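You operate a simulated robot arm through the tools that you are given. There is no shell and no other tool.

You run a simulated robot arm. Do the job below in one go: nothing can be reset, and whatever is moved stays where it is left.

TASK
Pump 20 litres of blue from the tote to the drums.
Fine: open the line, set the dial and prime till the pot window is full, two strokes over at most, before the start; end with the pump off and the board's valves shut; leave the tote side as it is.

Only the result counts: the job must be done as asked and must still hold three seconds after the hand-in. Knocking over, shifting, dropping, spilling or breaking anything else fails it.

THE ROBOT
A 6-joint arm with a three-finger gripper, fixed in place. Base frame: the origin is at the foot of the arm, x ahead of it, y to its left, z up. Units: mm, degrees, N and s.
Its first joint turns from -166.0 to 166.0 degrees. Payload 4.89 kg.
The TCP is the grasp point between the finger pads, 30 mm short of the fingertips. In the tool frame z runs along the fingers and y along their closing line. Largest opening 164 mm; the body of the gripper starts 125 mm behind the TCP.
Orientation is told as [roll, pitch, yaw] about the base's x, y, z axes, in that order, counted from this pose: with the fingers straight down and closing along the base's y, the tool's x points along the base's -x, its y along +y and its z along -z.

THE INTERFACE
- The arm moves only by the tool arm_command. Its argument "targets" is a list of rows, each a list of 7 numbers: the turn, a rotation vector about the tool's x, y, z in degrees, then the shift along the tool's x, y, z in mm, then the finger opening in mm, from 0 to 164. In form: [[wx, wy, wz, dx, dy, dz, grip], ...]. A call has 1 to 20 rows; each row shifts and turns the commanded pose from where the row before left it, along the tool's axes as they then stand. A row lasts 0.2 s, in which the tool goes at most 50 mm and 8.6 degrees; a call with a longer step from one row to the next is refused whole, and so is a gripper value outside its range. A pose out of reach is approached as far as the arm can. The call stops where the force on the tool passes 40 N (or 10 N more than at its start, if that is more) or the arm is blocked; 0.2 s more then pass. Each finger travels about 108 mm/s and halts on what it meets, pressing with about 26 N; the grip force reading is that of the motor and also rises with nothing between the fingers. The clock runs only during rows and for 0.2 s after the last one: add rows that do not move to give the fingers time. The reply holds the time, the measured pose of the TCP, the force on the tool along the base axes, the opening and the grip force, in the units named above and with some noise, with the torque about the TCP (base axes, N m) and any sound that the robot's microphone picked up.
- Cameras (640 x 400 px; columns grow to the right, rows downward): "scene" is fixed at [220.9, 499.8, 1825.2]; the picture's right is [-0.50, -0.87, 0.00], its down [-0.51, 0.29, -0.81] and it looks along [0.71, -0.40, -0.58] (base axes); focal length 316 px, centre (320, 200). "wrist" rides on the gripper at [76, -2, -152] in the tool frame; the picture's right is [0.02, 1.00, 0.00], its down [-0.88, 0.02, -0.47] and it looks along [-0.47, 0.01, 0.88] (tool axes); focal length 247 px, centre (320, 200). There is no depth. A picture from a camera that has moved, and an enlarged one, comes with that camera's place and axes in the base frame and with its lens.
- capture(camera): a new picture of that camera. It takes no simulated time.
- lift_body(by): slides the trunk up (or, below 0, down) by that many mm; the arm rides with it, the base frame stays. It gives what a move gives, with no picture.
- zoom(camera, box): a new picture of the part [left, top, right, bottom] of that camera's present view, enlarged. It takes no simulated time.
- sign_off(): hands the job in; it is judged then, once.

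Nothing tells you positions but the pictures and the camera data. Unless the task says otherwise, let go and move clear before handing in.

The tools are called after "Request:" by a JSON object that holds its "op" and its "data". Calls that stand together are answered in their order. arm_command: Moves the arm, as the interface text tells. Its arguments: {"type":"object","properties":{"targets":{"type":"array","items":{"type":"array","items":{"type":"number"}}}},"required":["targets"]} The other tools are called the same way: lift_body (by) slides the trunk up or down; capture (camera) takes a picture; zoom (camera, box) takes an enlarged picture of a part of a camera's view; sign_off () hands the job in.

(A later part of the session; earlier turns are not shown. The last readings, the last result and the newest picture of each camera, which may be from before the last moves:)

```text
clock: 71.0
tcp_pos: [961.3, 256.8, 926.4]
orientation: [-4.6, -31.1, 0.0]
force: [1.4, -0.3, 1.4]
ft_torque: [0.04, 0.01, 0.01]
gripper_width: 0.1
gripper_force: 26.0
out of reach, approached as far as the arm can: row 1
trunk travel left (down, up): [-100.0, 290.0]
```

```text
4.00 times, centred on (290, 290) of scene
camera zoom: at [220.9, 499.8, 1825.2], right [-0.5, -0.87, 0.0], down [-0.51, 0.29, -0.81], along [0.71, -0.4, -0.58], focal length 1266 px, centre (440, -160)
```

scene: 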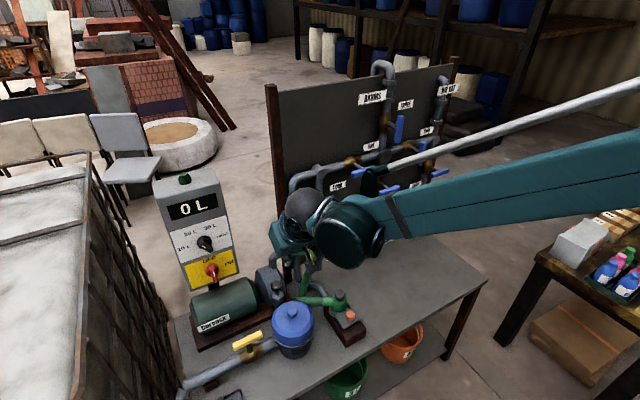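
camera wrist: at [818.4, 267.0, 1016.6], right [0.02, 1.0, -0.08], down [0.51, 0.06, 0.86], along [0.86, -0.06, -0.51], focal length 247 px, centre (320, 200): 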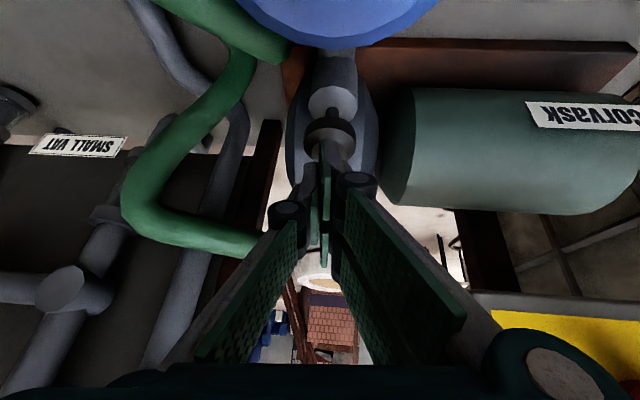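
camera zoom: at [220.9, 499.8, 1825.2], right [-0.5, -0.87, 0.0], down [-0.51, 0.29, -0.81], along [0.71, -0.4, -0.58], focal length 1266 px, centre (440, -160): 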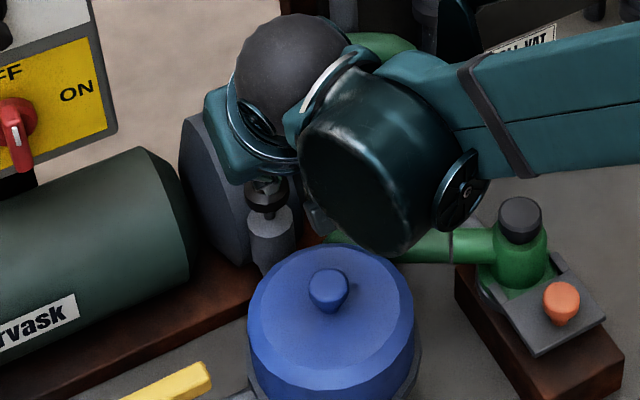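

The wrist keeps a small tilt, which is fine for pressing. The fingertips look about 35–45 mm above the cap, so I'll centre a little and step down gently.

Request:
{"op": "arm_command", "data": {"targets": [[0, 0, 0, 2.4, 5.9, -2, 0], [0, 0, 0, 5.2, 0.8, 8.5, 0], [0, 0, 0, 5.2, 0.8, 8.5, 0], [0, 0, 0, 0, 0, 0, 0]]}}

Request:
{"op": "zoom", "data": {"camera": "wrist", "box": [240, 60, 420, 220]}}

Request:
{"op": "zoom", "data": {"camera": "scene", "box": [250, 250, 310, 310]}}

```text
clock: 72.0
tcp_pos: [960.0, 263.1, 907.0]
orientation: [-4.5, -31.2, 0.1]
force: [8.9, 3.0, 26.9]
ft_torque: [0.14, 0.03, -0.07]
gripper_width: 0.0
gripper_force: 25.4
trunk travel left (down, up): [-100.0, 290.0]
heard: click
```

```text
2.50 times, centred on (330, 140) of wrist
camera zoom: at [815.0, 273.7, 997.9], right [0.02, 1.0, -0.08], down [0.51, 0.06, 0.86], along [0.86, -0.06, -0.51], focal length 617 px, centre (295, 350)
```

zoom: 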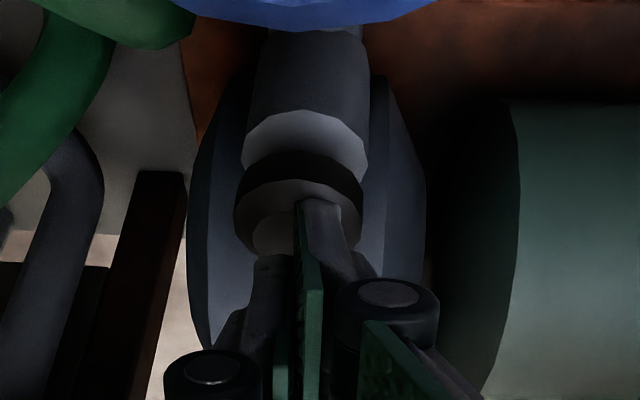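

```text
6.67 times, centred on (280, 280) of scene
camera zoom: at [220.9, 499.8, 1825.2], right [-0.5, -0.87, 0.0], down [-0.51, 0.29, -0.81], along [0.71, -0.4, -0.58], focal length 2109 px, centre (587, -333)
```

zoom: 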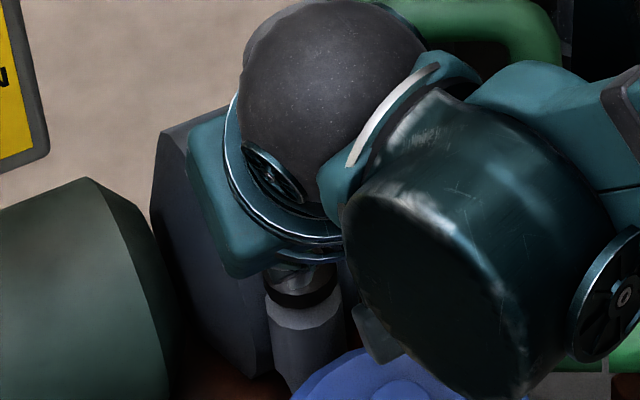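

A click was heard and the cap is pressed down to the barrel, so that was one stroke. I'll lift off and see if it springs back, and check the pot window.

Request:
{"op": "arm_command", "data": {"targets": [[0, 0, 0, -10.4, -1.6, -17, 0], [0, 0, 0, -10.4, -1.6, -17, 0], [0, 0, 0, 0, 0, 0, 0]]}}

Request:
{"op": "zoom", "data": {"camera": "wrist", "box": [240, 60, 420, 220]}}

Request:
{"op": "zoom", "data": {"camera": "scene", "box": [270, 300, 320, 360]}}

Request:
{"op": "zoom", "data": {"camera": "scene", "box": [160, 170, 300, 310]}}

```text
clock: 72.8
tcp_pos: [958.5, 262.4, 947.3]
orientation: [-4.6, -31.1, 0.0]
force: [-0.1, 0.0, 0.0]
ft_torque: [0.02, 0.02, 0.0]
gripper_width: 0.3
gripper_force: 25.8
trunk travel left (down, up): [-100.0, 290.0]
```

```text
2.50 times, centred on (330, 140) of wrist
camera zoom: at [815.2, 273.2, 1037.0], right [0.02, 1.0, -0.08], down [0.51, 0.06, 0.86], along [0.86, -0.06, -0.51], focal length 617 px, centre (295, 350)
```

zoom: 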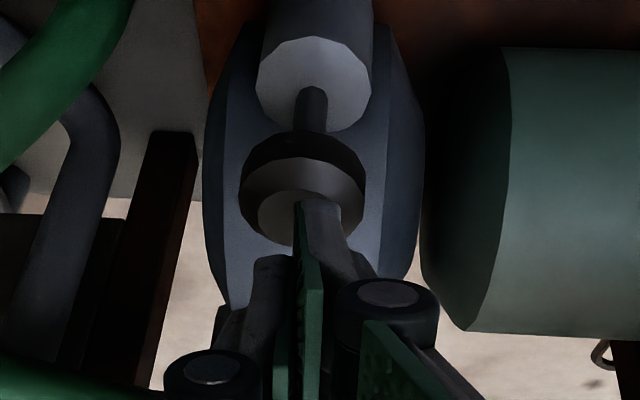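

```text
6.67 times, centred on (295, 330) of scene
camera zoom: at [220.9, 499.8, 1825.2], right [-0.5, -0.87, 0.0], down [-0.51, 0.29, -0.81], along [0.71, -0.4, -0.58], focal length 2109 px, centre (487, -667)
```

zoom: 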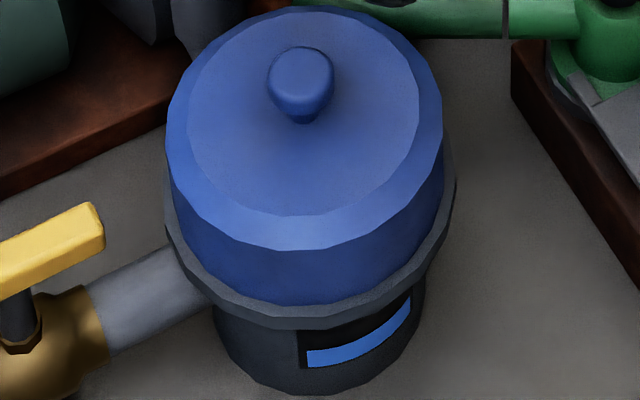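

```text
2.86 times, centred on (230, 240) of scene
camera zoom: at [220.9, 499.8, 1825.2], right [-0.5, -0.87, 0.0], down [-0.51, 0.29, -0.81], along [0.71, -0.4, -0.58], focal length 904 px, centre (577, 86)
```

zoom: 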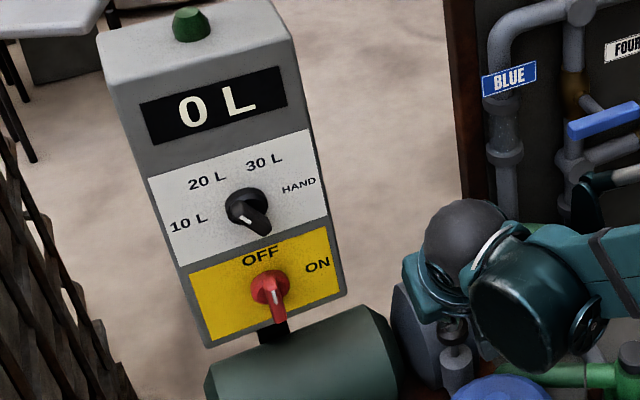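

The plunger sprang back and the pot window now shows a blue level partway up. I'll repeat strokes one at a time, checking the window each time.

Request:
{"op": "arm_command", "data": {"targets": [[0, 0, 0, 10.4, 1.6, 17, 0], [0, 0, 0, 10.4, 1.6, 17, 0], [0, 0, 0, 0, 0, 0, 0], [0, 0, 0, -10.4, -1.6, -17, 0], [0, 0, 0, -10.4, -1.6, -17, 0], [0, 0, 0, 0, 0, 0, 0]]}}

Request:
{"op": "zoom", "data": {"camera": "scene", "box": [280, 330, 320, 365]}}

```text
clock: 74.2
tcp_pos: [959.1, 262.8, 947.3]
orientation: [-4.6, -31.1, 0.1]
force: [0.7, 0.1, -0.2]
ft_torque: [0.02, -0.03, 0.01]
gripper_width: 0.1
gripper_force: 26.0
trunk travel left (down, up): [-100.0, 290.0]
heard: click
```

```text
11.43 times, centred on (300, 348) of scene
camera zoom: at [220.9, 499.8, 1825.2], right [-0.5, -0.87, 0.0], down [-0.51, 0.29, -0.81], along [0.71, -0.4, -0.58], focal length 3616 px, centre (549, -1486)
```

zoom: 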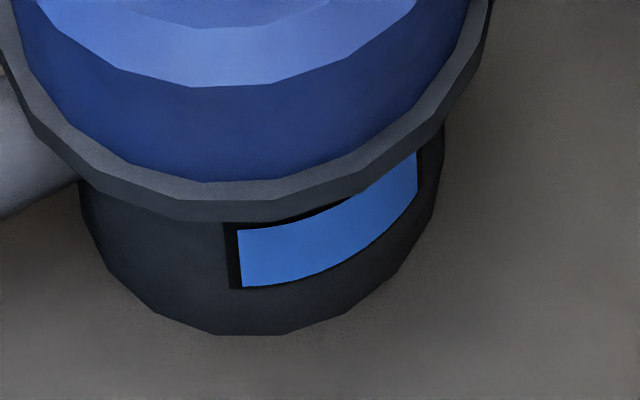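

Two strokes brought the level close to the visible top, but the rim hides the upper edge of the window from this camera. I'll swing back and look at the window from a low angle in front.

Request:
{"op": "arm_command", "data": {"targets": [[0, 0, 0, -20.8, -3.2, -34, 0], [0, 0, 0, 39.1, -0.9, -23.6, 0], [0, 0, 0, 39.1, -0.9, -23.6, 0], [0, 0, 0, 39.1, -0.9, -23.6, 0], [0, 0, 0, 39.1, -0.9, -23.6, 0], [0, 0, 0, 39.1, -0.9, -23.6, 0], [0, 0, 0, 39.1, -0.9, -23.6, 0], [0, 0, 0, 39.1, -0.9, -23.6, 0], [0, -7.5, 0, 0, 0, 0, 0], [0, -7.5, 0, 0, 0, 0, 0], [0, -7.5, 0, 0, 0, 0, 0], [0, 0, 0, 0, 0, 0, 0]]}}

Request:
{"op": "capture", "data": {"camera": "wrist"}}

Request:
{"op": "capture", "data": {"camera": "scene"}}

```text
clock: 76.8
tcp_pos: [639.3, 268.1, 987.1]
orientation: [-6.6, -53.6, 3.1]
force: [-0.2, 0.0, 0.2]
ft_torque: [0.03, -0.01, 0.03]
gripper_width: 0.0
gripper_force: 26.2
trunk travel left (down, up): [-100.0, 290.0]
```

```text
taken
camera wrist: at [471.7, 276.1, 1014.6], right [0.03, 1.0, -0.09], down [0.14, 0.08, 0.99], along [0.99, -0.04, -0.14], focal length 247 px, centre (320, 200)
```

wrist: 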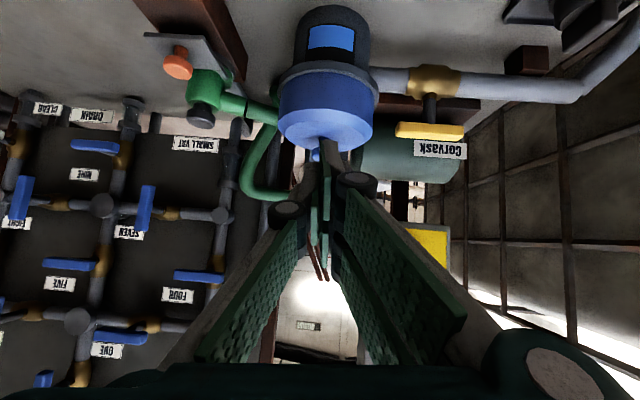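

```text
taken
```

scene: 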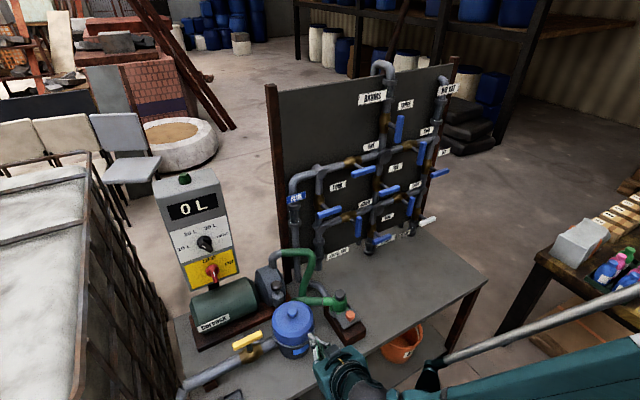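

Request:
{"op": "zoom", "data": {"camera": "wrist", "box": [280, 0, 380, 80]}}

Request:
{"op": "zoom", "data": {"camera": "scene", "box": [300, 80, 440, 210]}}

```text
5.00 times, centred on (330, 40) of wrist
camera zoom: at [471.7, 276.1, 1014.6], right [0.03, 1.0, -0.09], down [0.14, 0.08, 0.99], along [0.99, -0.04, -0.14], focal length 1235 px, centre (270, 1000)
```

zoom: 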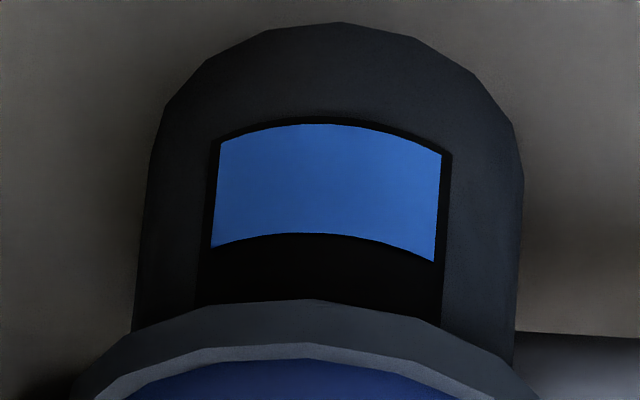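

```text
3.08 times, centred on (370, 145) of scene
camera zoom: at [220.9, 499.8, 1825.2], right [-0.5, -0.87, 0.0], down [-0.51, 0.29, -0.81], along [0.71, -0.4, -0.58], focal length 974 px, centre (166, 369)
```

zoom: 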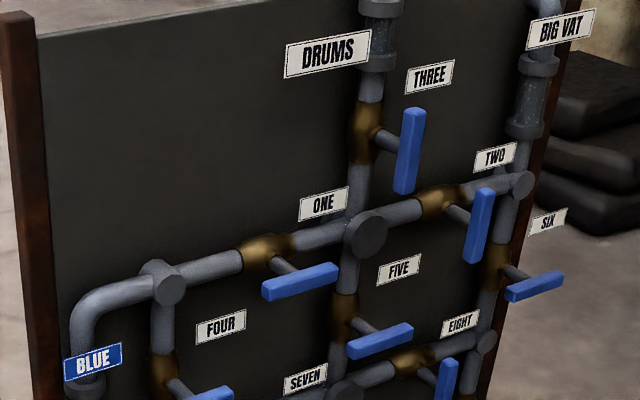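

The level is at roughly two-thirds of the visible window after two strokes. I'll get lower to see the window's true top edge.

Request:
{"op": "arm_command", "data": {"targets": [[0, 0, 0, 27, 3, 19.6, 0], [0, 0, 0, 27, 3, 19.6, 0], [0, 0, 0, 27, 3, 19.6, 0], [0, 0, 0, 27, 3, 19.6, 0], [0, 0, 0, 0, 0, 0, 0]]}}

Request:
{"op": "capture", "data": {"camera": "wrist"}}

Request:
{"op": "zoom", "data": {"camera": "wrist", "box": [280, 20, 400, 140]}}

```text
clock: 78.0
tcp_pos: [647.8, 279.3, 877.5]
orientation: [-6.6, -53.4, 3.1]
force: [1.0, -0.1, -0.3]
ft_torque: [0.0, 0.0, -0.01]
gripper_width: 0.0
gripper_force: 25.8
out of reach, approached as far as the arm can: row 4
trunk travel left (down, up): [-100.0, 290.0]
```

```text
taken
camera wrist: at [480.7, 286.6, 906.5], right [0.03, 1.0, -0.09], down [0.15, 0.08, 0.99], along [0.99, -0.04, -0.14], focal length 247 px, centre (320, 200)
```

wrist: 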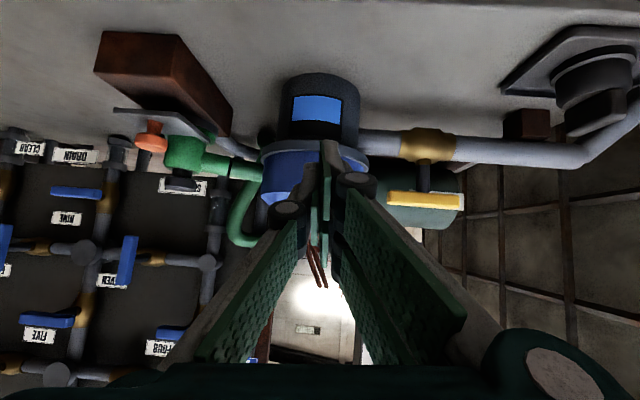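

```text
3.33 times, centred on (340, 80) of wrist
camera zoom: at [480.7, 286.6, 906.5], right [0.03, 1.0, -0.09], down [0.15, 0.08, 0.99], along [0.99, -0.04, -0.14], focal length 823 px, centre (253, 600)
```

zoom: 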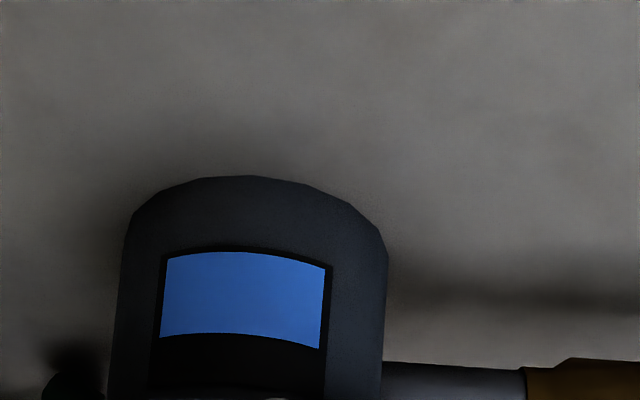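

Request:
{"op": "zoom", "data": {"camera": "wrist", "box": [260, 60, 380, 180]}}

```text
3.33 times, centred on (320, 120) of wrist
camera zoom: at [480.7, 286.6, 906.5], right [0.03, 1.0, -0.09], down [0.15, 0.08, 0.99], along [0.99, -0.04, -0.14], focal length 823 px, centre (320, 467)
```

zoom: 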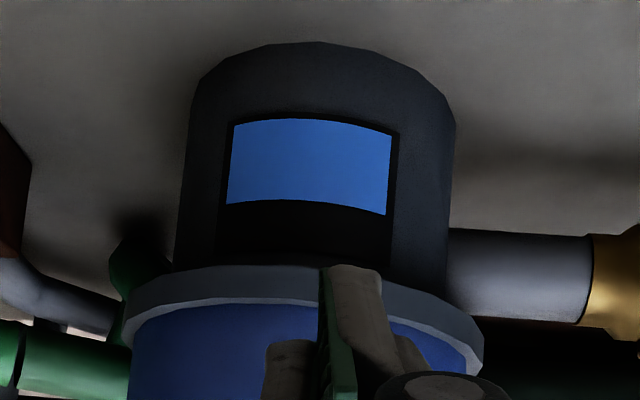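

Window: bottom edge, blue, then a dark gap up to the rim, with each stroke filling about 30% of it. I'll go back to the plunger for two more strokes and re-check.

Request:
{"op": "arm_command", "data": {"targets": [[0, 0, 0, -22.3, -2.4, -16.2, 0], [0, 0, 0, -22.3, -2.4, -16.2, 0], [0, 0, 0, -22.3, -2.4, -16.2, 0], [0, 0, 0, -22.3, -2.4, -16.2, 0], [0, 7.5, 0, 0, 0, 0, 0], [0, 7.5, 0, 0, 0, 0, 0], [0, 7.5, 0, 0, 0, 0, 0], [0, 0, 0, 0, 0, 0, 0]]}}

```text
clock: 79.8
tcp_pos: [648.9, 278.1, 987.7]
orientation: [-4.6, -31.1, 0.1]
force: [0.0, -0.2, 0.6]
ft_torque: [-0.05, -0.03, 0.02]
gripper_width: 0.1
gripper_force: 25.9
trunk travel left (down, up): [-100.0, 290.0]
```

Request:
{"op": "arm_command", "data": {"targets": [[0, 0, 0, -37.9, -1.33, 23.07, 0], [0, 0, 0, -37.9, -1.33, 23.07, 0], [0, 0, 0, -37.9, -1.33, 23.07, 0], [0, 0, 0, -37.9, -1.33, 23.07, 0], [0, 0, 0, -37.9, -1.33, 23.07, 0], [0, 0, 0, -37.9, -1.33, 23.07, 0], [0, 0, 0, -37.9, -1.33, 23.07, 0], [0, 0, 0, 20.8, 3.2, 34, 0], [0, 0, 0, 0, 0, 0, 0]]}}

Request:
{"op": "zoom", "data": {"camera": "wrist", "box": [240, 60, 420, 220]}}

```text
clock: 81.8
tcp_pos: [960.0, 254.5, 947.4]
orientation: [-4.5, -31.1, 0.1]
force: [0.0, -0.4, 0.1]
ft_torque: [-0.01, 0.01, -0.01]
gripper_width: 0.0
gripper_force: 26.0
trunk travel left (down, up): [-100.0, 290.0]
```

```text
2.50 times, centred on (330, 140) of wrist
camera zoom: at [815.8, 266.5, 1038.3], right [0.02, 1.0, -0.08], down [0.51, 0.06, 0.86], along [0.86, -0.06, -0.51], focal length 617 px, centre (295, 350)
```

zoom: 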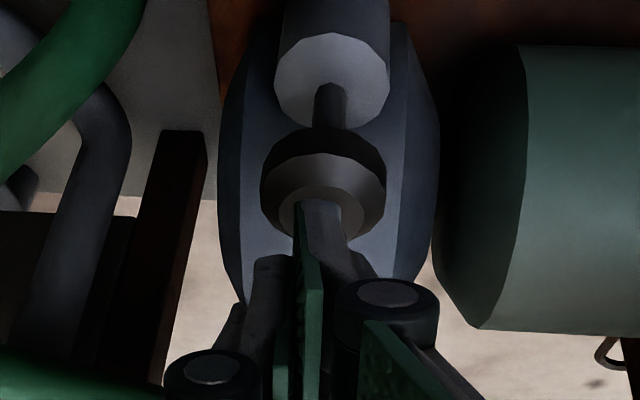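

Request:
{"op": "arm_command", "data": {"targets": [[0, 0, 0, -0.2, 7.5, -0.6, 0], [0, 0, 0, 0, 0, 0, 0], [0, 0, 0, 10.4, 1.6, 17, 0], [0, 0, 0, 10.4, 1.6, 17, 0], [0, 0, 0, 0, 0, 0, 0], [0, 0, 0, -10.4, -1.6, -17, 0], [0, 0, 0, -10.4, -1.6, -17, 0], [0, 0, 0, 0, 0, 0, 0]]}}

Request:
{"op": "zoom", "data": {"camera": "scene", "box": [280, 330, 320, 365]}}

```text
clock: 83.7
tcp_pos: [958.5, 263.9, 949.3]
orientation: [-4.6, -31.1, 0.1]
force: [1.4, -0.5, 0.9]
ft_torque: [-0.01, -0.01, 0.03]
gripper_width: 0.0
gripper_force: 26.3
trunk travel left (down, up): [-100.0, 290.0]
heard: click
```

```text
11.43 times, centred on (300, 348) of scene
camera zoom: at [220.9, 499.8, 1825.2], right [-0.5, -0.87, 0.0], down [-0.51, 0.29, -0.81], along [0.71, -0.4, -0.58], focal length 3616 px, centre (549, -1486)
```

zoom: 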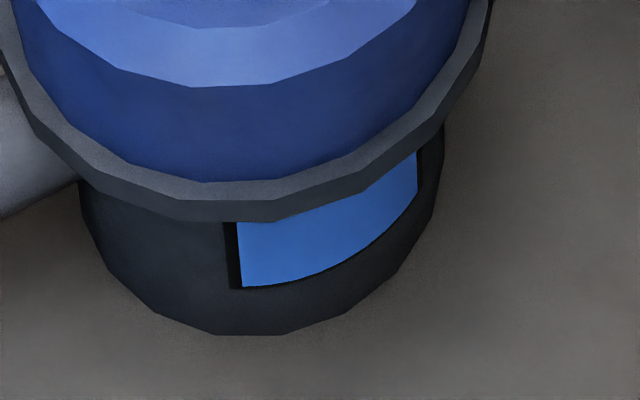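

Third stroke done. By my measurement at least one more is needed, so I'll do the fourth and then check from the low angle again.

Request:
{"op": "arm_command", "data": {"targets": [[0, 0, 0, 10.4, 1.6, 17, 0], [0, 0, 0, 10.4, 1.6, 17, 0], [0, 0, 0, 0, 0, 0, 0], [0, 0, 0, -10.4, -1.6, -17, 0], [0, 0, 0, -10.4, -1.6, -17, 0], [0, 0, 0, -20.8, -3.2, -34, 0], [0, 0, 0, 39.1, -0.9, -23.6, 0], [0, 0, 0, 39.1, -0.9, -23.6, 0], [0, 0, 0, 39.1, -0.9, -23.6, 0], [0, 0, 0, 39.1, -0.9, -23.6, 0], [0, 0, 0, 39.1, -0.9, -23.6, 0], [0, 0, 0, 39.1, -0.9, -23.6, 0], [0, 0, 0, 39.1, -0.9, -23.6, 0], [0, -7.5, 0, 0, 0, 0, 0], [0, -7.5, 0, 0, 0, 0, 0], [0, -7.5, 0, 0, 0, 0, 0], [0, 0, 0, 27, 3, 19.6, 0], [0, 0, 0, 27, 3, 19.6, 0], [0, 0, 0, 27, 3, 19.6, 0], [0, 0, 0, 0, 0, 0, 0]]}}

Request:
{"op": "zoom", "data": {"camera": "wrist", "box": [260, 60, 380, 180]}}

Request:
{"op": "capture", "data": {"camera": "wrist"}}

```text
clock: 87.8
tcp_pos: [639.2, 271.0, 888.0]
orientation: [-6.6, -53.6, 3.0]
force: [-0.9, 0.1, 0.3]
ft_torque: [0.0, 0.03, 0.02]
gripper_width: 0.0
gripper_force: 26.3
trunk travel left (down, up): [-100.0, 290.0]
heard: click
```

```text
3.33 times, centred on (320, 120) of wrist
camera zoom: at [471.6, 278.5, 916.1], right [0.03, 1.0, -0.09], down [0.14, 0.08, 0.99], along [0.99, -0.04, -0.14], focal length 823 px, centre (320, 467)
```

zoom: 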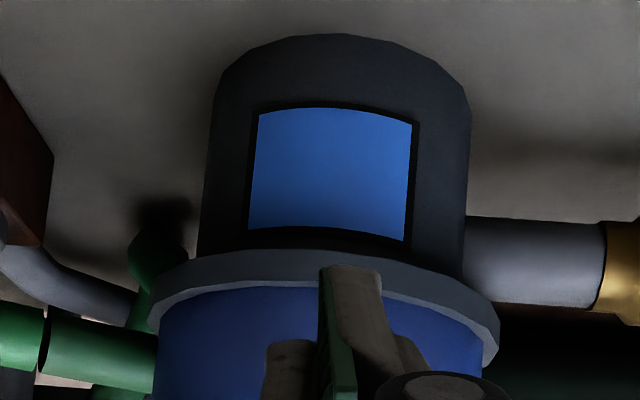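

```text
taken
camera wrist: at [471.6, 278.5, 916.1], right [0.03, 1.0, -0.09], down [0.14, 0.08, 0.99], along [0.99, -0.04, -0.14], focal length 247 px, centre (320, 200)
```

wrist: 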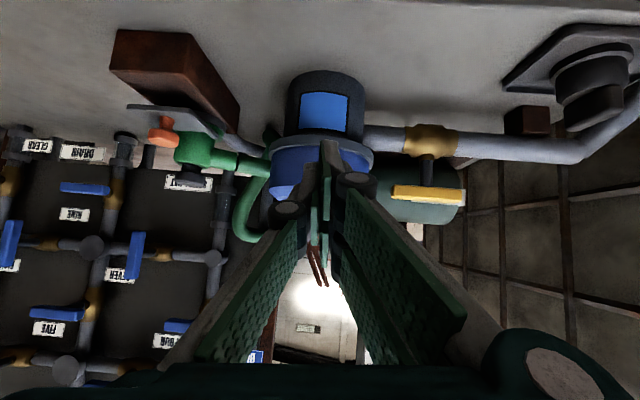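

Request:
{"op": "zoom", "data": {"camera": "wrist", "box": [295, 85, 355, 140]}}

```text
7.27 times, centred on (325, 112) of wrist
camera zoom: at [471.6, 278.5, 916.1], right [0.03, 1.0, -0.09], down [0.14, 0.08, 0.99], along [0.99, -0.04, -0.14], focal length 1796 px, centre (284, 836)
```

zoom: 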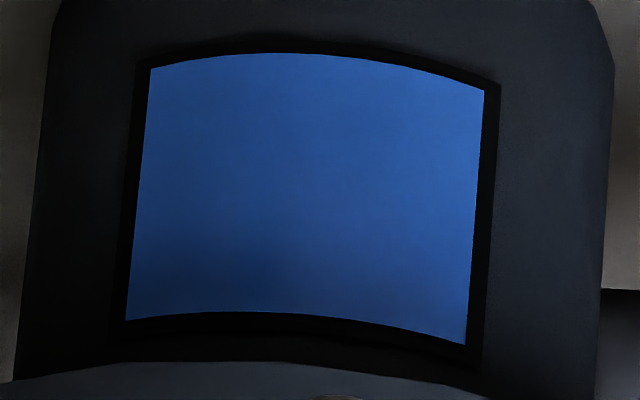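

The blue now fills the whole window up to its top frame. It was full at three strokes and I made four, so one over, which is within the allowance. Next I'll move to the red switch at about (990, 455, 1045).

Request:
{"op": "arm_command", "data": {"targets": [[0, 0, 0, -31.8, -3, -23, 0], [0, 0, 0, -31.8, -3, -23, 0], [0, 0, 0, -31.8, -3, -23, 0], [0, 0, 0, -31.8, -3, -23, 0], [0, -7.3, 0, 0, 0, 0, 40], [0, -7.3, 0, 0, 0, 0, 60], [0, -7.3, 0, 0, 0, 0, 80], [0, -7.3, 0, 0, 0, 0, 80], [0, -7.3, 0, 0, 0, 0, 80], [0, 0, 0, 0, 46, 0, 80], [0, 0, 0, 0, 46, 0, 80], [0, 0, 0, 0, 46, 0, 80], [0, 0, 0, 0, 46, 0, 80], [0, 0, 0, 0, 0, 46, 80], [0, 0, 0, 0, 0, 46, 80], [0, 0, 0, 0, 0, 46, 80], [0, 0, 0, 0, 0, 0, 80]]}}

Request:
{"op": "capture", "data": {"camera": "wrist"}}

```text
clock: 91.5
tcp_pos: [795.8, 455.7, 1063.5]
orientation: [-93.3, -86.1, 91.1]
force: [-1.2, 0.6, 0.9]
ft_torque: [-0.05, 0.06, -0.06]
gripper_width: 80.1
gripper_force: 0.1
out of reach, approached as far as the arm can: row 9
trunk travel left (down, up): [-100.0, 290.0]
```

```text
taken
camera wrist: at [642.3, 455.5, 987.0], right [0.04, 1.0, -0.09], down [-0.47, 0.1, 0.88], along [0.88, 0.01, 0.47], focal length 247 px, centre (320, 200)
```

wrist: 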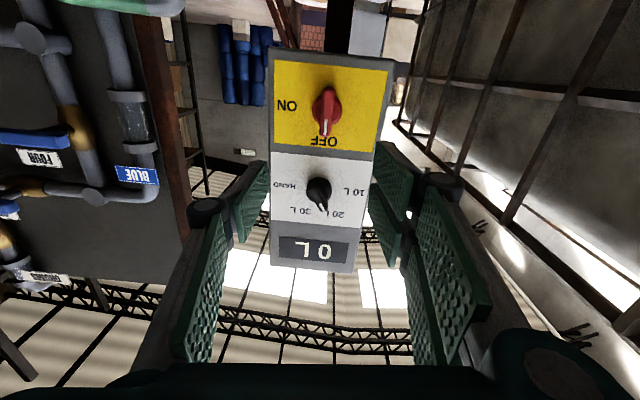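

Request:
{"op": "arm_command", "data": {"targets": [[-2.2, 0, 5.2, 0, 0, 0, 80], [0, 0, 0, 0, 0, 0, 80]]}}

Request:
{"op": "zoom", "data": {"camera": "wrist", "box": [260, 40, 400, 220]}}

```text
clock: 92.0
tcp_pos: [793.4, 455.8, 1063.5]
orientation: [97.2, -88.7, -97.4]
force: [-0.7, -0.2, 0.1]
ft_torque: [-0.02, -0.04, -0.01]
gripper_width: 80.1
gripper_force: 0.0
trunk travel left (down, up): [-100.0, 290.0]
```

```text
2.22 times, centred on (330, 130) of wrist
camera zoom: at [641.9, 456.7, 986.7], right [0.0, 1.0, 0.0], down [-0.48, 0.0, 0.88], along [0.88, 0.0, 0.48], focal length 549 px, centre (298, 356)
```

zoom: 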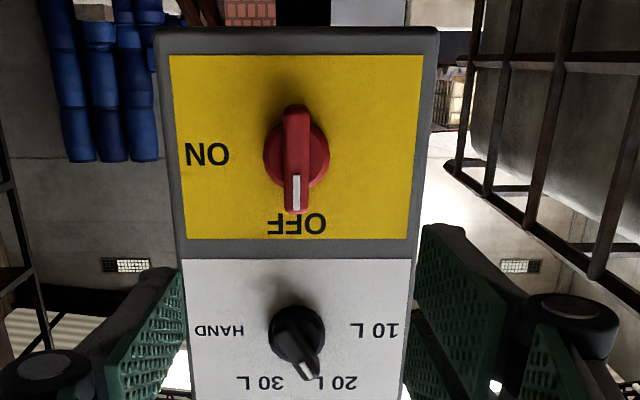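

Request:
{"op": "zoom", "data": {"camera": "wrist", "box": [290, 160, 350, 220]}}

Request:
{"op": "zoom", "data": {"camera": "scene", "box": [160, 180, 250, 280]}}

```text
6.67 times, centred on (320, 190) of wrist
camera zoom: at [641.9, 456.7, 986.7], right [0.0, 1.0, 0.0], down [-0.48, 0.0, 0.88], along [0.88, 0.0, 0.48], focal length 1646 px, centre (320, 267)
```

zoom: 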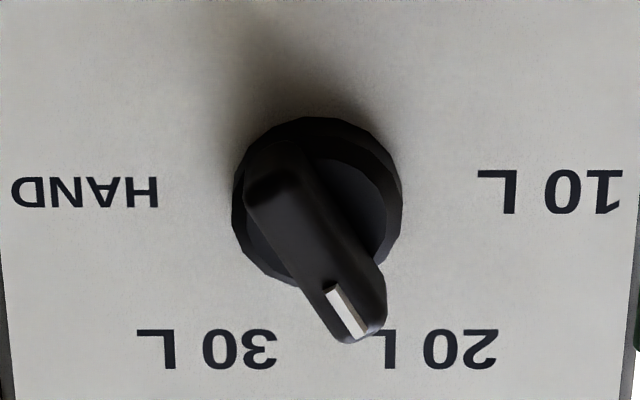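

```text
4.00 times, centred on (205, 230) of scene
camera zoom: at [220.9, 499.8, 1825.2], right [-0.5, -0.87, 0.0], down [-0.51, 0.29, -0.81], along [0.71, -0.4, -0.58], focal length 1266 px, centre (780, 80)
```

zoom: 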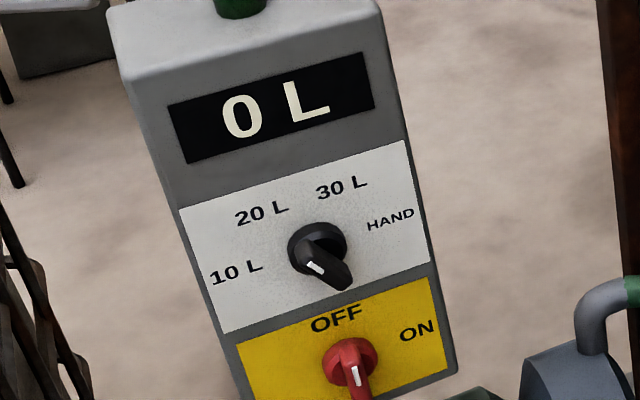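

The dial is confirmed on 20 L. The red switch handle stands vertical (OFF) at about (985, 456, 1041); I'll advance on it.

Request:
{"op": "arm_command", "data": {"targets": [[0, 0, 0, 11, 0.5, 40, 60], [0, 0, 0, 11, 0.5, 40, 60], [0, 0, 0, 0, 0, 40, 60], [0, 0, 0, 0, 0, 40, 60], [0, 0, 0, 0, 0, 0, 60]]}}

Request:
{"op": "capture", "data": {"camera": "wrist"}}

```text
clock: 93.2
tcp_pos: [953.5, 458.4, 1042.7]
orientation: [97.8, -88.7, -97.8]
force: [-0.1, -0.1, -0.3]
ft_torque: [0.0, 0.04, -0.05]
gripper_width: 59.9
gripper_force: 0.1
trunk travel left (down, up): [-100.0, 290.0]
```

```text
taken
camera wrist: at [801.9, 458.7, 965.5], right [0.0, 1.0, 0.0], down [-0.48, 0.0, 0.88], along [0.88, 0.0, 0.48], focal length 247 px, centre (320, 200)
```

wrist: 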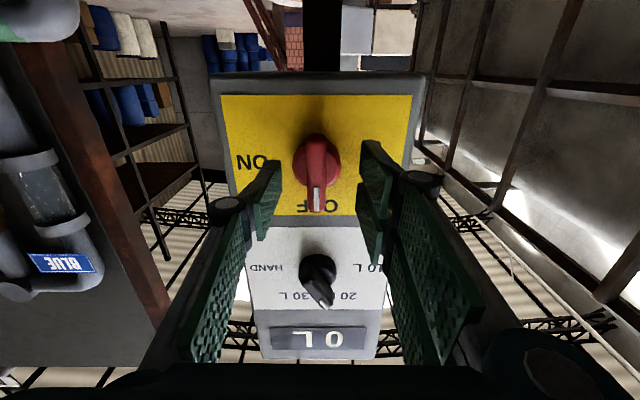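

Request:
{"op": "arm_command", "data": {"targets": [[0, 0, 0, 1.5, -2.5, 6, 60], [0, 0, 0, 0, 0, 6, 60], [0, 0, 0, 0, 0, 0, 60], [0, 0, 0, 0, 0, 0, 8], [0, 0, 0, 0, 0, 0, 8], [0, 0, 0, 0, 0, 0, 8], [0, 0, 0, 0, 0, 0, 8]]}}

Request:
{"op": "capture", "data": {"camera": "wrist"}}

```text
clock: 94.8
tcp_pos: [965.6, 454.7, 1041.6]
orientation: [98.2, -88.7, -98.4]
force: [-5.2, 1.5, 4.0]
ft_torque: [-0.04, -0.04, 0.09]
gripper_width: 14.5
gripper_force: 45.1
trunk travel left (down, up): [-100.0, 290.0]
```

```text
taken
camera wrist: at [813.6, 455.8, 964.1], right [0.0, 1.0, 0.0], down [-0.48, 0.0, 0.88], along [0.88, 0.0, 0.48], focal length 247 px, centre (320, 200)
```

wrist: 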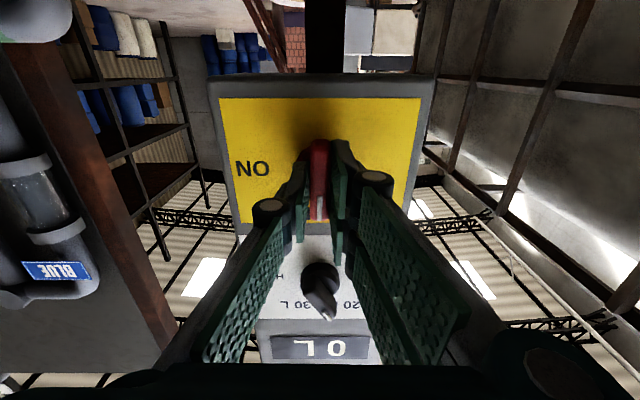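

Well centred. The line is open, the dial is at 20 L and the pot is full, so I'll turn the red switch clockwise to ON.

Request:
{"op": "arm_command", "data": {"targets": [[0, 0, 6, 0, 0, 0, 8], [0, 0, 6, 0, 0, 0, 8], [0, 0, 6, 0, 0, 0, 8], [0, 0, 6, 0, 0, 0, 8], [0, 0, 6, 0, 0, 0, 8], [0, 0, 6, 0, 0, 0, 8], [0, 0, 6, 0, 0, 0, 8]]}}

Request:
{"op": "arm_command", "data": {"targets": [[0, 0, 6, 0, 0, 0, 8], [0, 0, 6, 0, 0, 0, 8], [0, 0, 6, 0, 0, 0, 8], [0, 0, 6, 0, 0, 0, 8], [0, 0, 6, 0, 0, 0, 8], [0, 0, 6, 0, 0, 0, 8], [0, 0, 6, 0, 0, 0, 8], [0, 0, 6, 0, 0, 0, 8]]}}

Request:
{"op": "zoom", "data": {"camera": "scene", "box": [150, 170, 310, 300]}}

Request:
{"op": "zoom", "data": {"camera": "scene", "box": [270, 50, 470, 270]}}

```text
clock: 96.5
tcp_pos: [965.8, 453.8, 1041.4]
orientation: [90.3, -46.6, -90.3]
force: [-3.4, -4.5, 5.7]
ft_torque: [-0.03, -0.53, -0.5]
gripper_width: 14.7
gripper_force: 44.7
trunk travel left (down, up): [-100.0, 290.0]
```

```text
clock: 98.3
tcp_pos: [965.4, 453.6, 1040.8]
orientation: [90.1, 1.0, -90.0]
force: [-5.5, -4.9, -5.3]
ft_torque: [-0.88, 0.19, 0.48]
gripper_width: 14.8
gripper_force: 45.2
trunk travel left (down, up): [-100.0, 290.0]
stopped in row 8: the force on the tool passed its limit at 41 N (the readings are from after the stop); the commanded pose is now the measured one
```

```text
3.08 times, centred on (230, 235) of scene
camera zoom: at [220.9, 499.8, 1825.2], right [-0.5, -0.87, 0.0], down [-0.51, 0.29, -0.81], along [0.71, -0.4, -0.58], focal length 974 px, centre (597, 92)
```

zoom: 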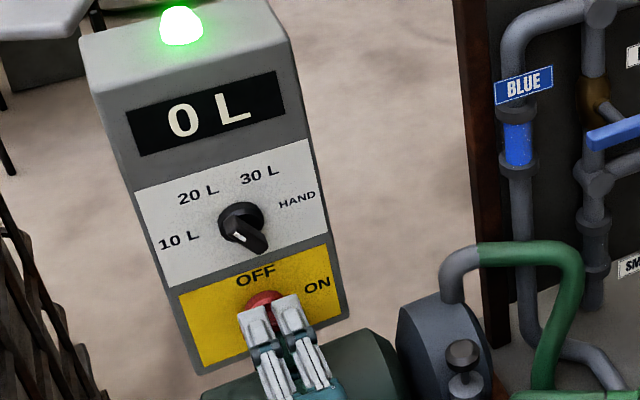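

```text
1.82 times, centred on (370, 160) of scene
camera zoom: at [220.9, 499.8, 1825.2], right [-0.5, -0.87, 0.0], down [-0.51, 0.29, -0.81], along [0.71, -0.4, -0.58], focal length 575 px, centre (229, 273)
```

zoom: 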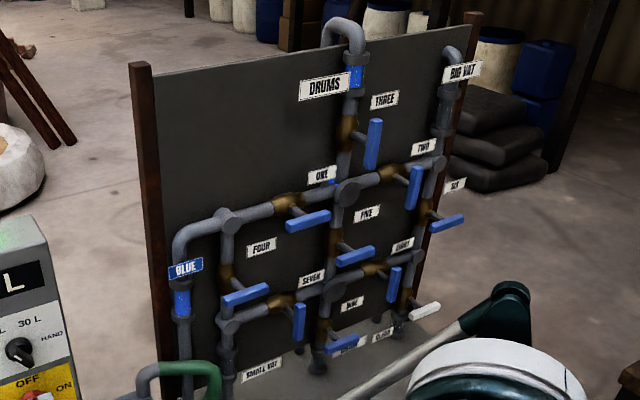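

The pump is running: the lamp is green and blue shows in the BLUE and DRUMS sight glasses only. I'll wait while gripping the switch and watch the meter.

Request:
{"op": "arm_command", "data": {"targets": [[0, 0, 0, 0, 0, 0, 8], [0, 0, 0, 0, 0, 0, 8], [0, 0, 0, 0, 0, 0, 8], [0, 0, 0, 0, 0, 0, 8], [0, 0, 0, 0, 0, 0, 8]]}}

Request:
{"op": "zoom", "data": {"camera": "scene", "box": [150, 170, 310, 300]}}

```text
clock: 99.5
tcp_pos: [966.9, 453.6, 1040.3]
orientation: [90.2, 1.0, -90.0]
force: [-9.7, -6.3, -7.5]
ft_torque: [-0.88, 0.24, -0.39]
gripper_width: 14.8
gripper_force: 45.8
trunk travel left (down, up): [-100.0, 290.0]
```

```text
3.08 times, centred on (230, 235) of scene
camera zoom: at [220.9, 499.8, 1825.2], right [-0.5, -0.87, 0.0], down [-0.51, 0.29, -0.81], along [0.71, -0.4, -0.58], focal length 974 px, centre (597, 92)
```

zoom: 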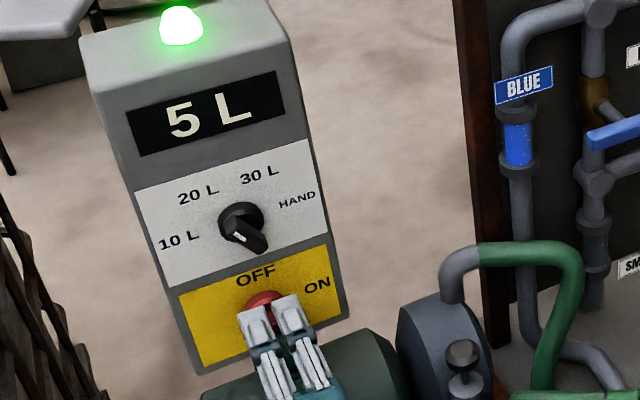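

Request:
{"op": "arm_command", "data": {"targets": [[0, 0, 0, 0, 0, 0, 8], [0, 0, 0, 0, 0, 0, 8], [0, 0, 0, 0, 0, 0, 8], [0, 0, 0, 0, 0, 0, 8], [0, 0, 0, 0, 0, 0, 8], [0, 0, 0, 0, 0, 0, 8], [0, 0, 0, 0, 0, 0, 8], [0, 0, 0, 0, 0, 0, 8]]}}

Request:
{"op": "zoom", "data": {"camera": "scene", "box": [150, 170, 310, 300]}}

```text
clock: 101.3
tcp_pos: [964.9, 454.1, 1040.0]
orientation: [90.2, 1.0, -90.1]
force: [-13.1, -10.2, -9.9]
ft_torque: [-0.85, 0.34, -0.33]
gripper_width: 14.8
gripper_force: 44.8
trunk travel left (down, up): [-100.0, 290.0]
```

```text
3.08 times, centred on (230, 235) of scene
camera zoom: at [220.9, 499.8, 1825.2], right [-0.5, -0.87, 0.0], down [-0.51, 0.29, -0.81], along [0.71, -0.4, -0.58], focal length 974 px, centre (597, 92)
```

zoom: 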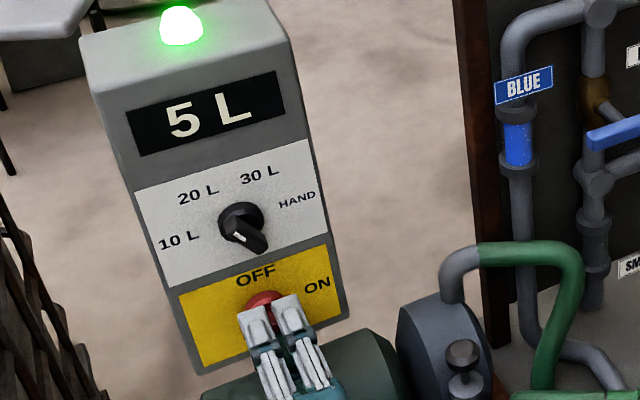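

Request:
{"op": "arm_command", "data": {"targets": [[0, 0, 0, 0, 0, 0, 8], [0, 0, 0, 0, 0, 0, 8], [0, 0, 0, 0, 0, 0, 8], [0, 0, 0, 0, 0, 0, 8], [0, 0, 0, 0, 0, 0, 8], [0, 0, 0, 0, 0, 0, 8], [0, 0, 0, 0, 0, 0, 8], [0, 0, 0, 0, 0, 0, 8]]}}

Request:
{"op": "zoom", "data": {"camera": "scene", "box": [150, 170, 310, 300]}}

```text
clock: 103.1
tcp_pos: [966.3, 453.7, 1040.1]
orientation: [90.2, 1.1, -90.1]
force: [-15.1, -10.5, -11.5]
ft_torque: [-0.86, 0.31, -0.41]
gripper_width: 14.9
gripper_force: 45.5
trunk travel left (down, up): [-100.0, 290.0]
```

```text
3.08 times, centred on (230, 235) of scene
camera zoom: at [220.9, 499.8, 1825.2], right [-0.5, -0.87, 0.0], down [-0.51, 0.29, -0.81], along [0.71, -0.4, -0.58], focal length 974 px, centre (597, 92)
```

zoom: 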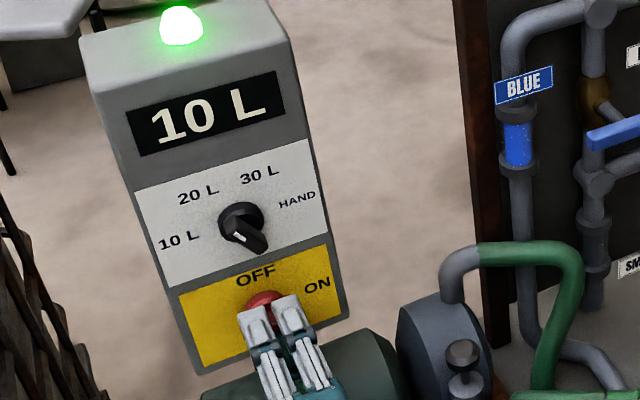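

Request:
{"op": "arm_command", "data": {"targets": [[0, 0, 0, 0, 0, 0, 8], [0, 0, 0, 0, 0, 0, 8], [0, 0, 0, 0, 0, 0, 8], [0, 0, 0, 0, 0, 0, 8], [0, 0, 0, 0, 0, 0, 8], [0, 0, 0, 0, 0, 0, 8], [0, 0, 0, 0, 0, 0, 8], [0, 0, 0, 0, 0, 0, 8], [0, 0, 0, 0, 0, 0, 8], [0, 0, 0, 0, 0, 0, 8], [0, 0, 0, 0, 0, 0, 8], [0, 0, 0, 0, 0, 0, 8]]}}

Request:
{"op": "zoom", "data": {"camera": "scene", "box": [150, 170, 310, 300]}}

```text
clock: 105.7
tcp_pos: [964.1, 453.9, 1039.2]
orientation: [90.2, 1.1, -90.2]
force: [-14.9, -9.4, -12.7]
ft_torque: [-0.89, 0.36, -0.23]
gripper_width: 14.8
gripper_force: 45.2
trunk travel left (down, up): [-100.0, 290.0]
```

```text
3.08 times, centred on (230, 235) of scene
camera zoom: at [220.9, 499.8, 1825.2], right [-0.5, -0.87, 0.0], down [-0.51, 0.29, -0.81], along [0.71, -0.4, -0.58], focal length 974 px, centre (597, 92)
```

zoom: 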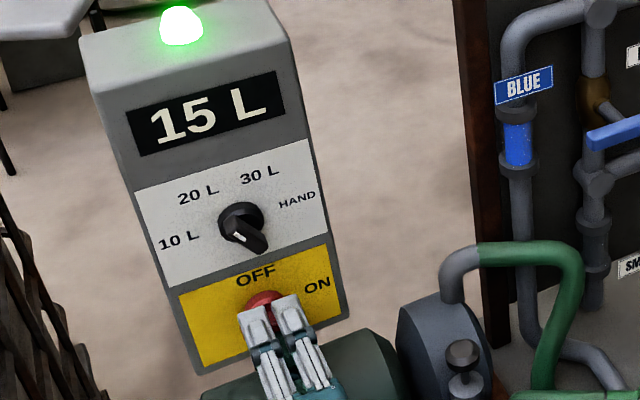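

Request:
{"op": "arm_command", "data": {"targets": [[0, 0, 0, 0, 0, 0, 8], [0, 0, 0, 0, 0, 0, 8], [0, 0, 0, 0, 0, 0, 8], [0, 0, 0, 0, 0, 0, 8]]}}

Request:
{"op": "zoom", "data": {"camera": "scene", "box": [150, 170, 310, 300]}}

```text
clock: 106.7
tcp_pos: [965.3, 453.2, 1039.6]
orientation: [90.2, 1.1, -90.1]
force: [-13.8, -10.2, -11.6]
ft_torque: [-0.85, 0.33, -0.33]
gripper_width: 14.5
gripper_force: 44.9
trunk travel left (down, up): [-100.0, 290.0]
```

```text
3.08 times, centred on (230, 235) of scene
camera zoom: at [220.9, 499.8, 1825.2], right [-0.5, -0.87, 0.0], down [-0.51, 0.29, -0.81], along [0.71, -0.4, -0.58], focal length 974 px, centre (597, 92)
```

zoom: 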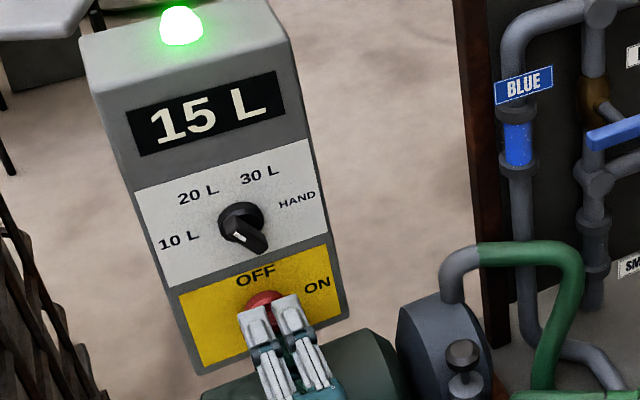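

Request:
{"op": "arm_command", "data": {"targets": [[0, 0, 0, 0, 0, 0, 8], [0, 0, 0, 0, 0, 0, 8], [0, 0, 0, 0, 0, 0, 8]]}}

Request:
{"op": "zoom", "data": {"camera": "scene", "box": [150, 170, 310, 300]}}

```text
clock: 107.5
tcp_pos: [965.6, 453.9, 1040.1]
orientation: [90.1, 1.1, -90.0]
force: [-14.3, -9.3, -12.4]
ft_torque: [-0.86, 0.31, -0.23]
gripper_width: 14.7
gripper_force: 45.4
trunk travel left (down, up): [-100.0, 290.0]
```

```text
3.08 times, centred on (230, 235) of scene
camera zoom: at [220.9, 499.8, 1825.2], right [-0.5, -0.87, 0.0], down [-0.51, 0.29, -0.81], along [0.71, -0.4, -0.58], focal length 974 px, centre (597, 92)
```

zoom: 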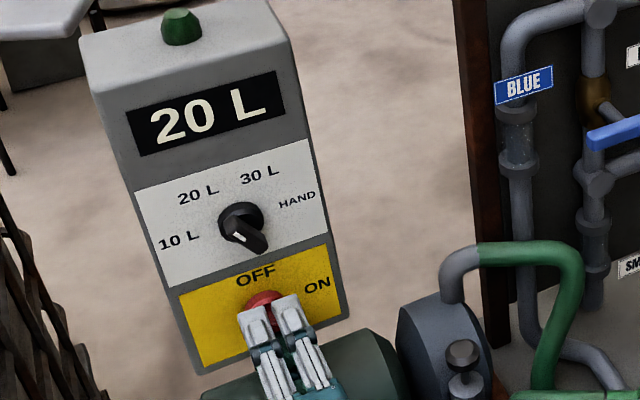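

The meter reads 20 L and the pump stopped by itself (lamp dark). I'll turn the red switch back to OFF.

Request:
{"op": "arm_command", "data": {"targets": [[0, 0, -6, 0, 0, 0, 8], [0, 0, -6, 0, 0, 0, 8], [0, 0, -6, 0, 0, 0, 8], [0, 0, -6, 0, 0, 0, 8], [0, 0, -6, 0, 0, 0, 8], [0, 0, -6, 0, 0, 0, 8], [0, 0, -6, 0, 0, 0, 8], [0, 0, -6, 0, 0, 0, 8], [0, 0, -6, 0, 0, 0, 8], [0, 0, -6, 0, 0, 0, 8], [0, 0, -6, 0, 0, 0, 8], [0, 0, -6, 0, 0, 0, 8], [0, 0, -6, 0, 0, 0, 8], [0, 0, -6, 0, 0, 0, 8], [0, 0, -6, 0, 0, 0, 8], [0, 0, -1, 0, 0, 0, 8]]}}

Request:
{"op": "capture", "data": {"camera": "wrist"}}

```text
clock: 110.9
tcp_pos: [965.7, 455.9, 1041.0]
orientation: [-177.8, -89.8, 177.8]
force: [15.9, 18.9, 26.1]
ft_torque: [0.03, -0.72, 0.48]
gripper_width: 14.9
gripper_force: 44.6
trunk travel left (down, up): [-100.0, 290.0]
```

```text
taken
camera wrist: at [813.3, 454.1, 963.5], right [0.0, 1.0, -0.02], down [-0.48, 0.02, 0.88], along [0.88, 0.01, 0.48], focal length 247 px, centre (320, 200)
```

wrist: 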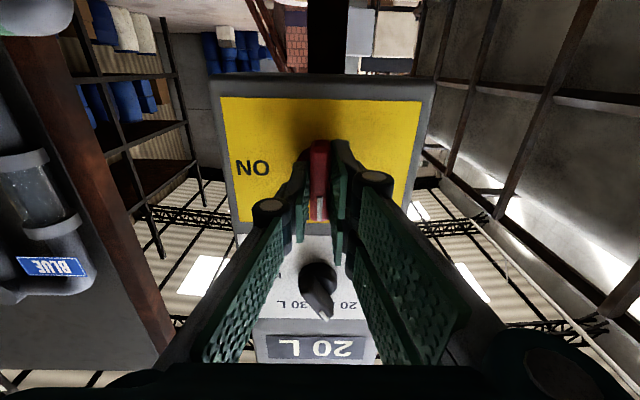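

Switch is vertical again at OFF. I'll release, back off and verify, then head to the board to close THREE and ONE.

Request:
{"op": "arm_command", "data": {"targets": [[0, 0, 0, 0, 0, 0, 50], [0, 0, 0, 0, 0, 0, 60], [0, 0, 0, 0, 0, -49, 80], [0, 0, 0, 0, 0, -49, 80], [0, 0, 0, 0, 0, -49, 80], [0, 0, 0, 0, 0, 0, 80]]}}

Request:
{"op": "zoom", "data": {"camera": "wrist", "box": [240, 20, 420, 240]}}

Request:
{"op": "zoom", "data": {"camera": "scene", "box": [150, 170, 310, 300]}}

```text
clock: 112.3
tcp_pos: [817.8, 455.4, 1040.3]
orientation: [153.6, -89.8, -153.7]
force: [0.5, -0.6, -0.6]
ft_torque: [-0.01, -0.04, 0.07]
gripper_width: 80.1
gripper_force: 0.1
trunk travel left (down, up): [-100.0, 290.0]
```

```text
1.82 times, centred on (330, 130) of wrist
camera zoom: at [665.9, 455.0, 963.1], right [0.0, 1.0, -0.02], down [-0.48, 0.02, 0.88], along [0.88, 0.01, 0.48], focal length 449 px, centre (302, 327)
```

zoom: 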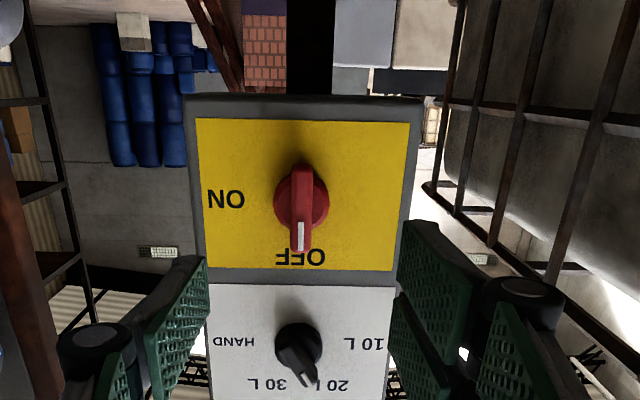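

```text
3.08 times, centred on (230, 235) of scene
camera zoom: at [220.9, 499.8, 1825.2], right [-0.5, -0.87, 0.0], down [-0.51, 0.29, -0.81], along [0.71, -0.4, -0.58], focal length 974 px, centre (597, 92)
```

zoom: 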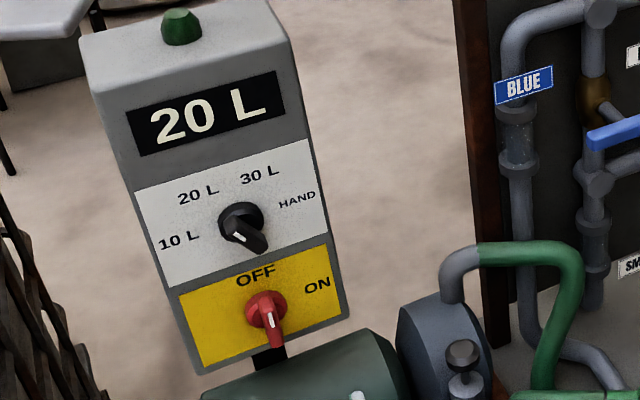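

Pump is OFF. I'll raise the trunk and travel to the front of valve ONE.

Request:
{"op": "lift_body", "data": {"by": 150}}

Request:
{"op": "arm_command", "data": {"targets": [[0, 0, 0, -4.6, -44.2, 4.8, 80], [0, 0, 0, -4.6, -44.2, 4.8, 80], [0, 0, 0, -4.6, -44.2, 4.8, 80], [0, 0, 0, -4.6, -44.2, 4.8, 80], [0, 0, 0, -4.6, -44.2, 4.8, 80], [0, 0, 0, -4.6, -44.2, 4.8, 80], [0, 0, 0, -4.6, -44.2, 4.8, 80], [0, 0, 0, -4.6, -44.2, 4.8, 80], [0, 0, 0, -4.6, -44.2, 4.8, 80], [0, 0, 0, -4.6, -44.2, 4.8, 80], [0, 0, 0, -4.6, -44.2, 4.8, 80], [0, 0, 0, -4.6, -44.2, 4.8, 80], [0, 0, 0, -4.6, -44.2, 4.8, 80], [0, 0, 0, 0, 0, 0, 80]]}}

Request:
{"op": "capture", "data": {"camera": "wrist"}}

```text
clock: 114.1
tcp_pos: [820.2, 455.4, 1189.7]
orientation: [158.4, -89.8, -158.5]
force: [-0.1, 0.2, 0.4]
ft_torque: [0.03, 0.0, -0.02]
gripper_width: 79.8
gripper_force: 0.0
trunk travel left (down, up): [-250.0, 140.0]
```

```text
clock: 117.1
tcp_pos: [879.1, -119.3, 1249.3]
orientation: [156.2, -89.9, -156.4]
force: [0.4, -0.6, -0.2]
ft_torque: [0.0, -0.02, 0.08]
gripper_width: 80.0
gripper_force: 0.0
trunk travel left (down, up): [-250.0, 140.0]
```

```text
taken
camera wrist: at [727.6, -119.2, 1172.8], right [0.0, 1.0, -0.02], down [-0.48, 0.02, 0.88], along [0.88, 0.01, 0.48], focal length 247 px, centre (320, 200)
```

wrist: 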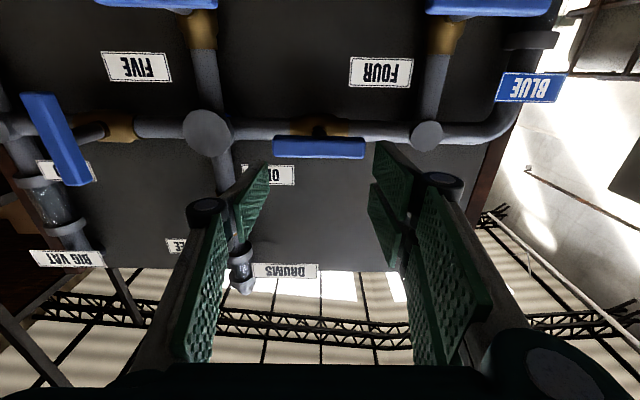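

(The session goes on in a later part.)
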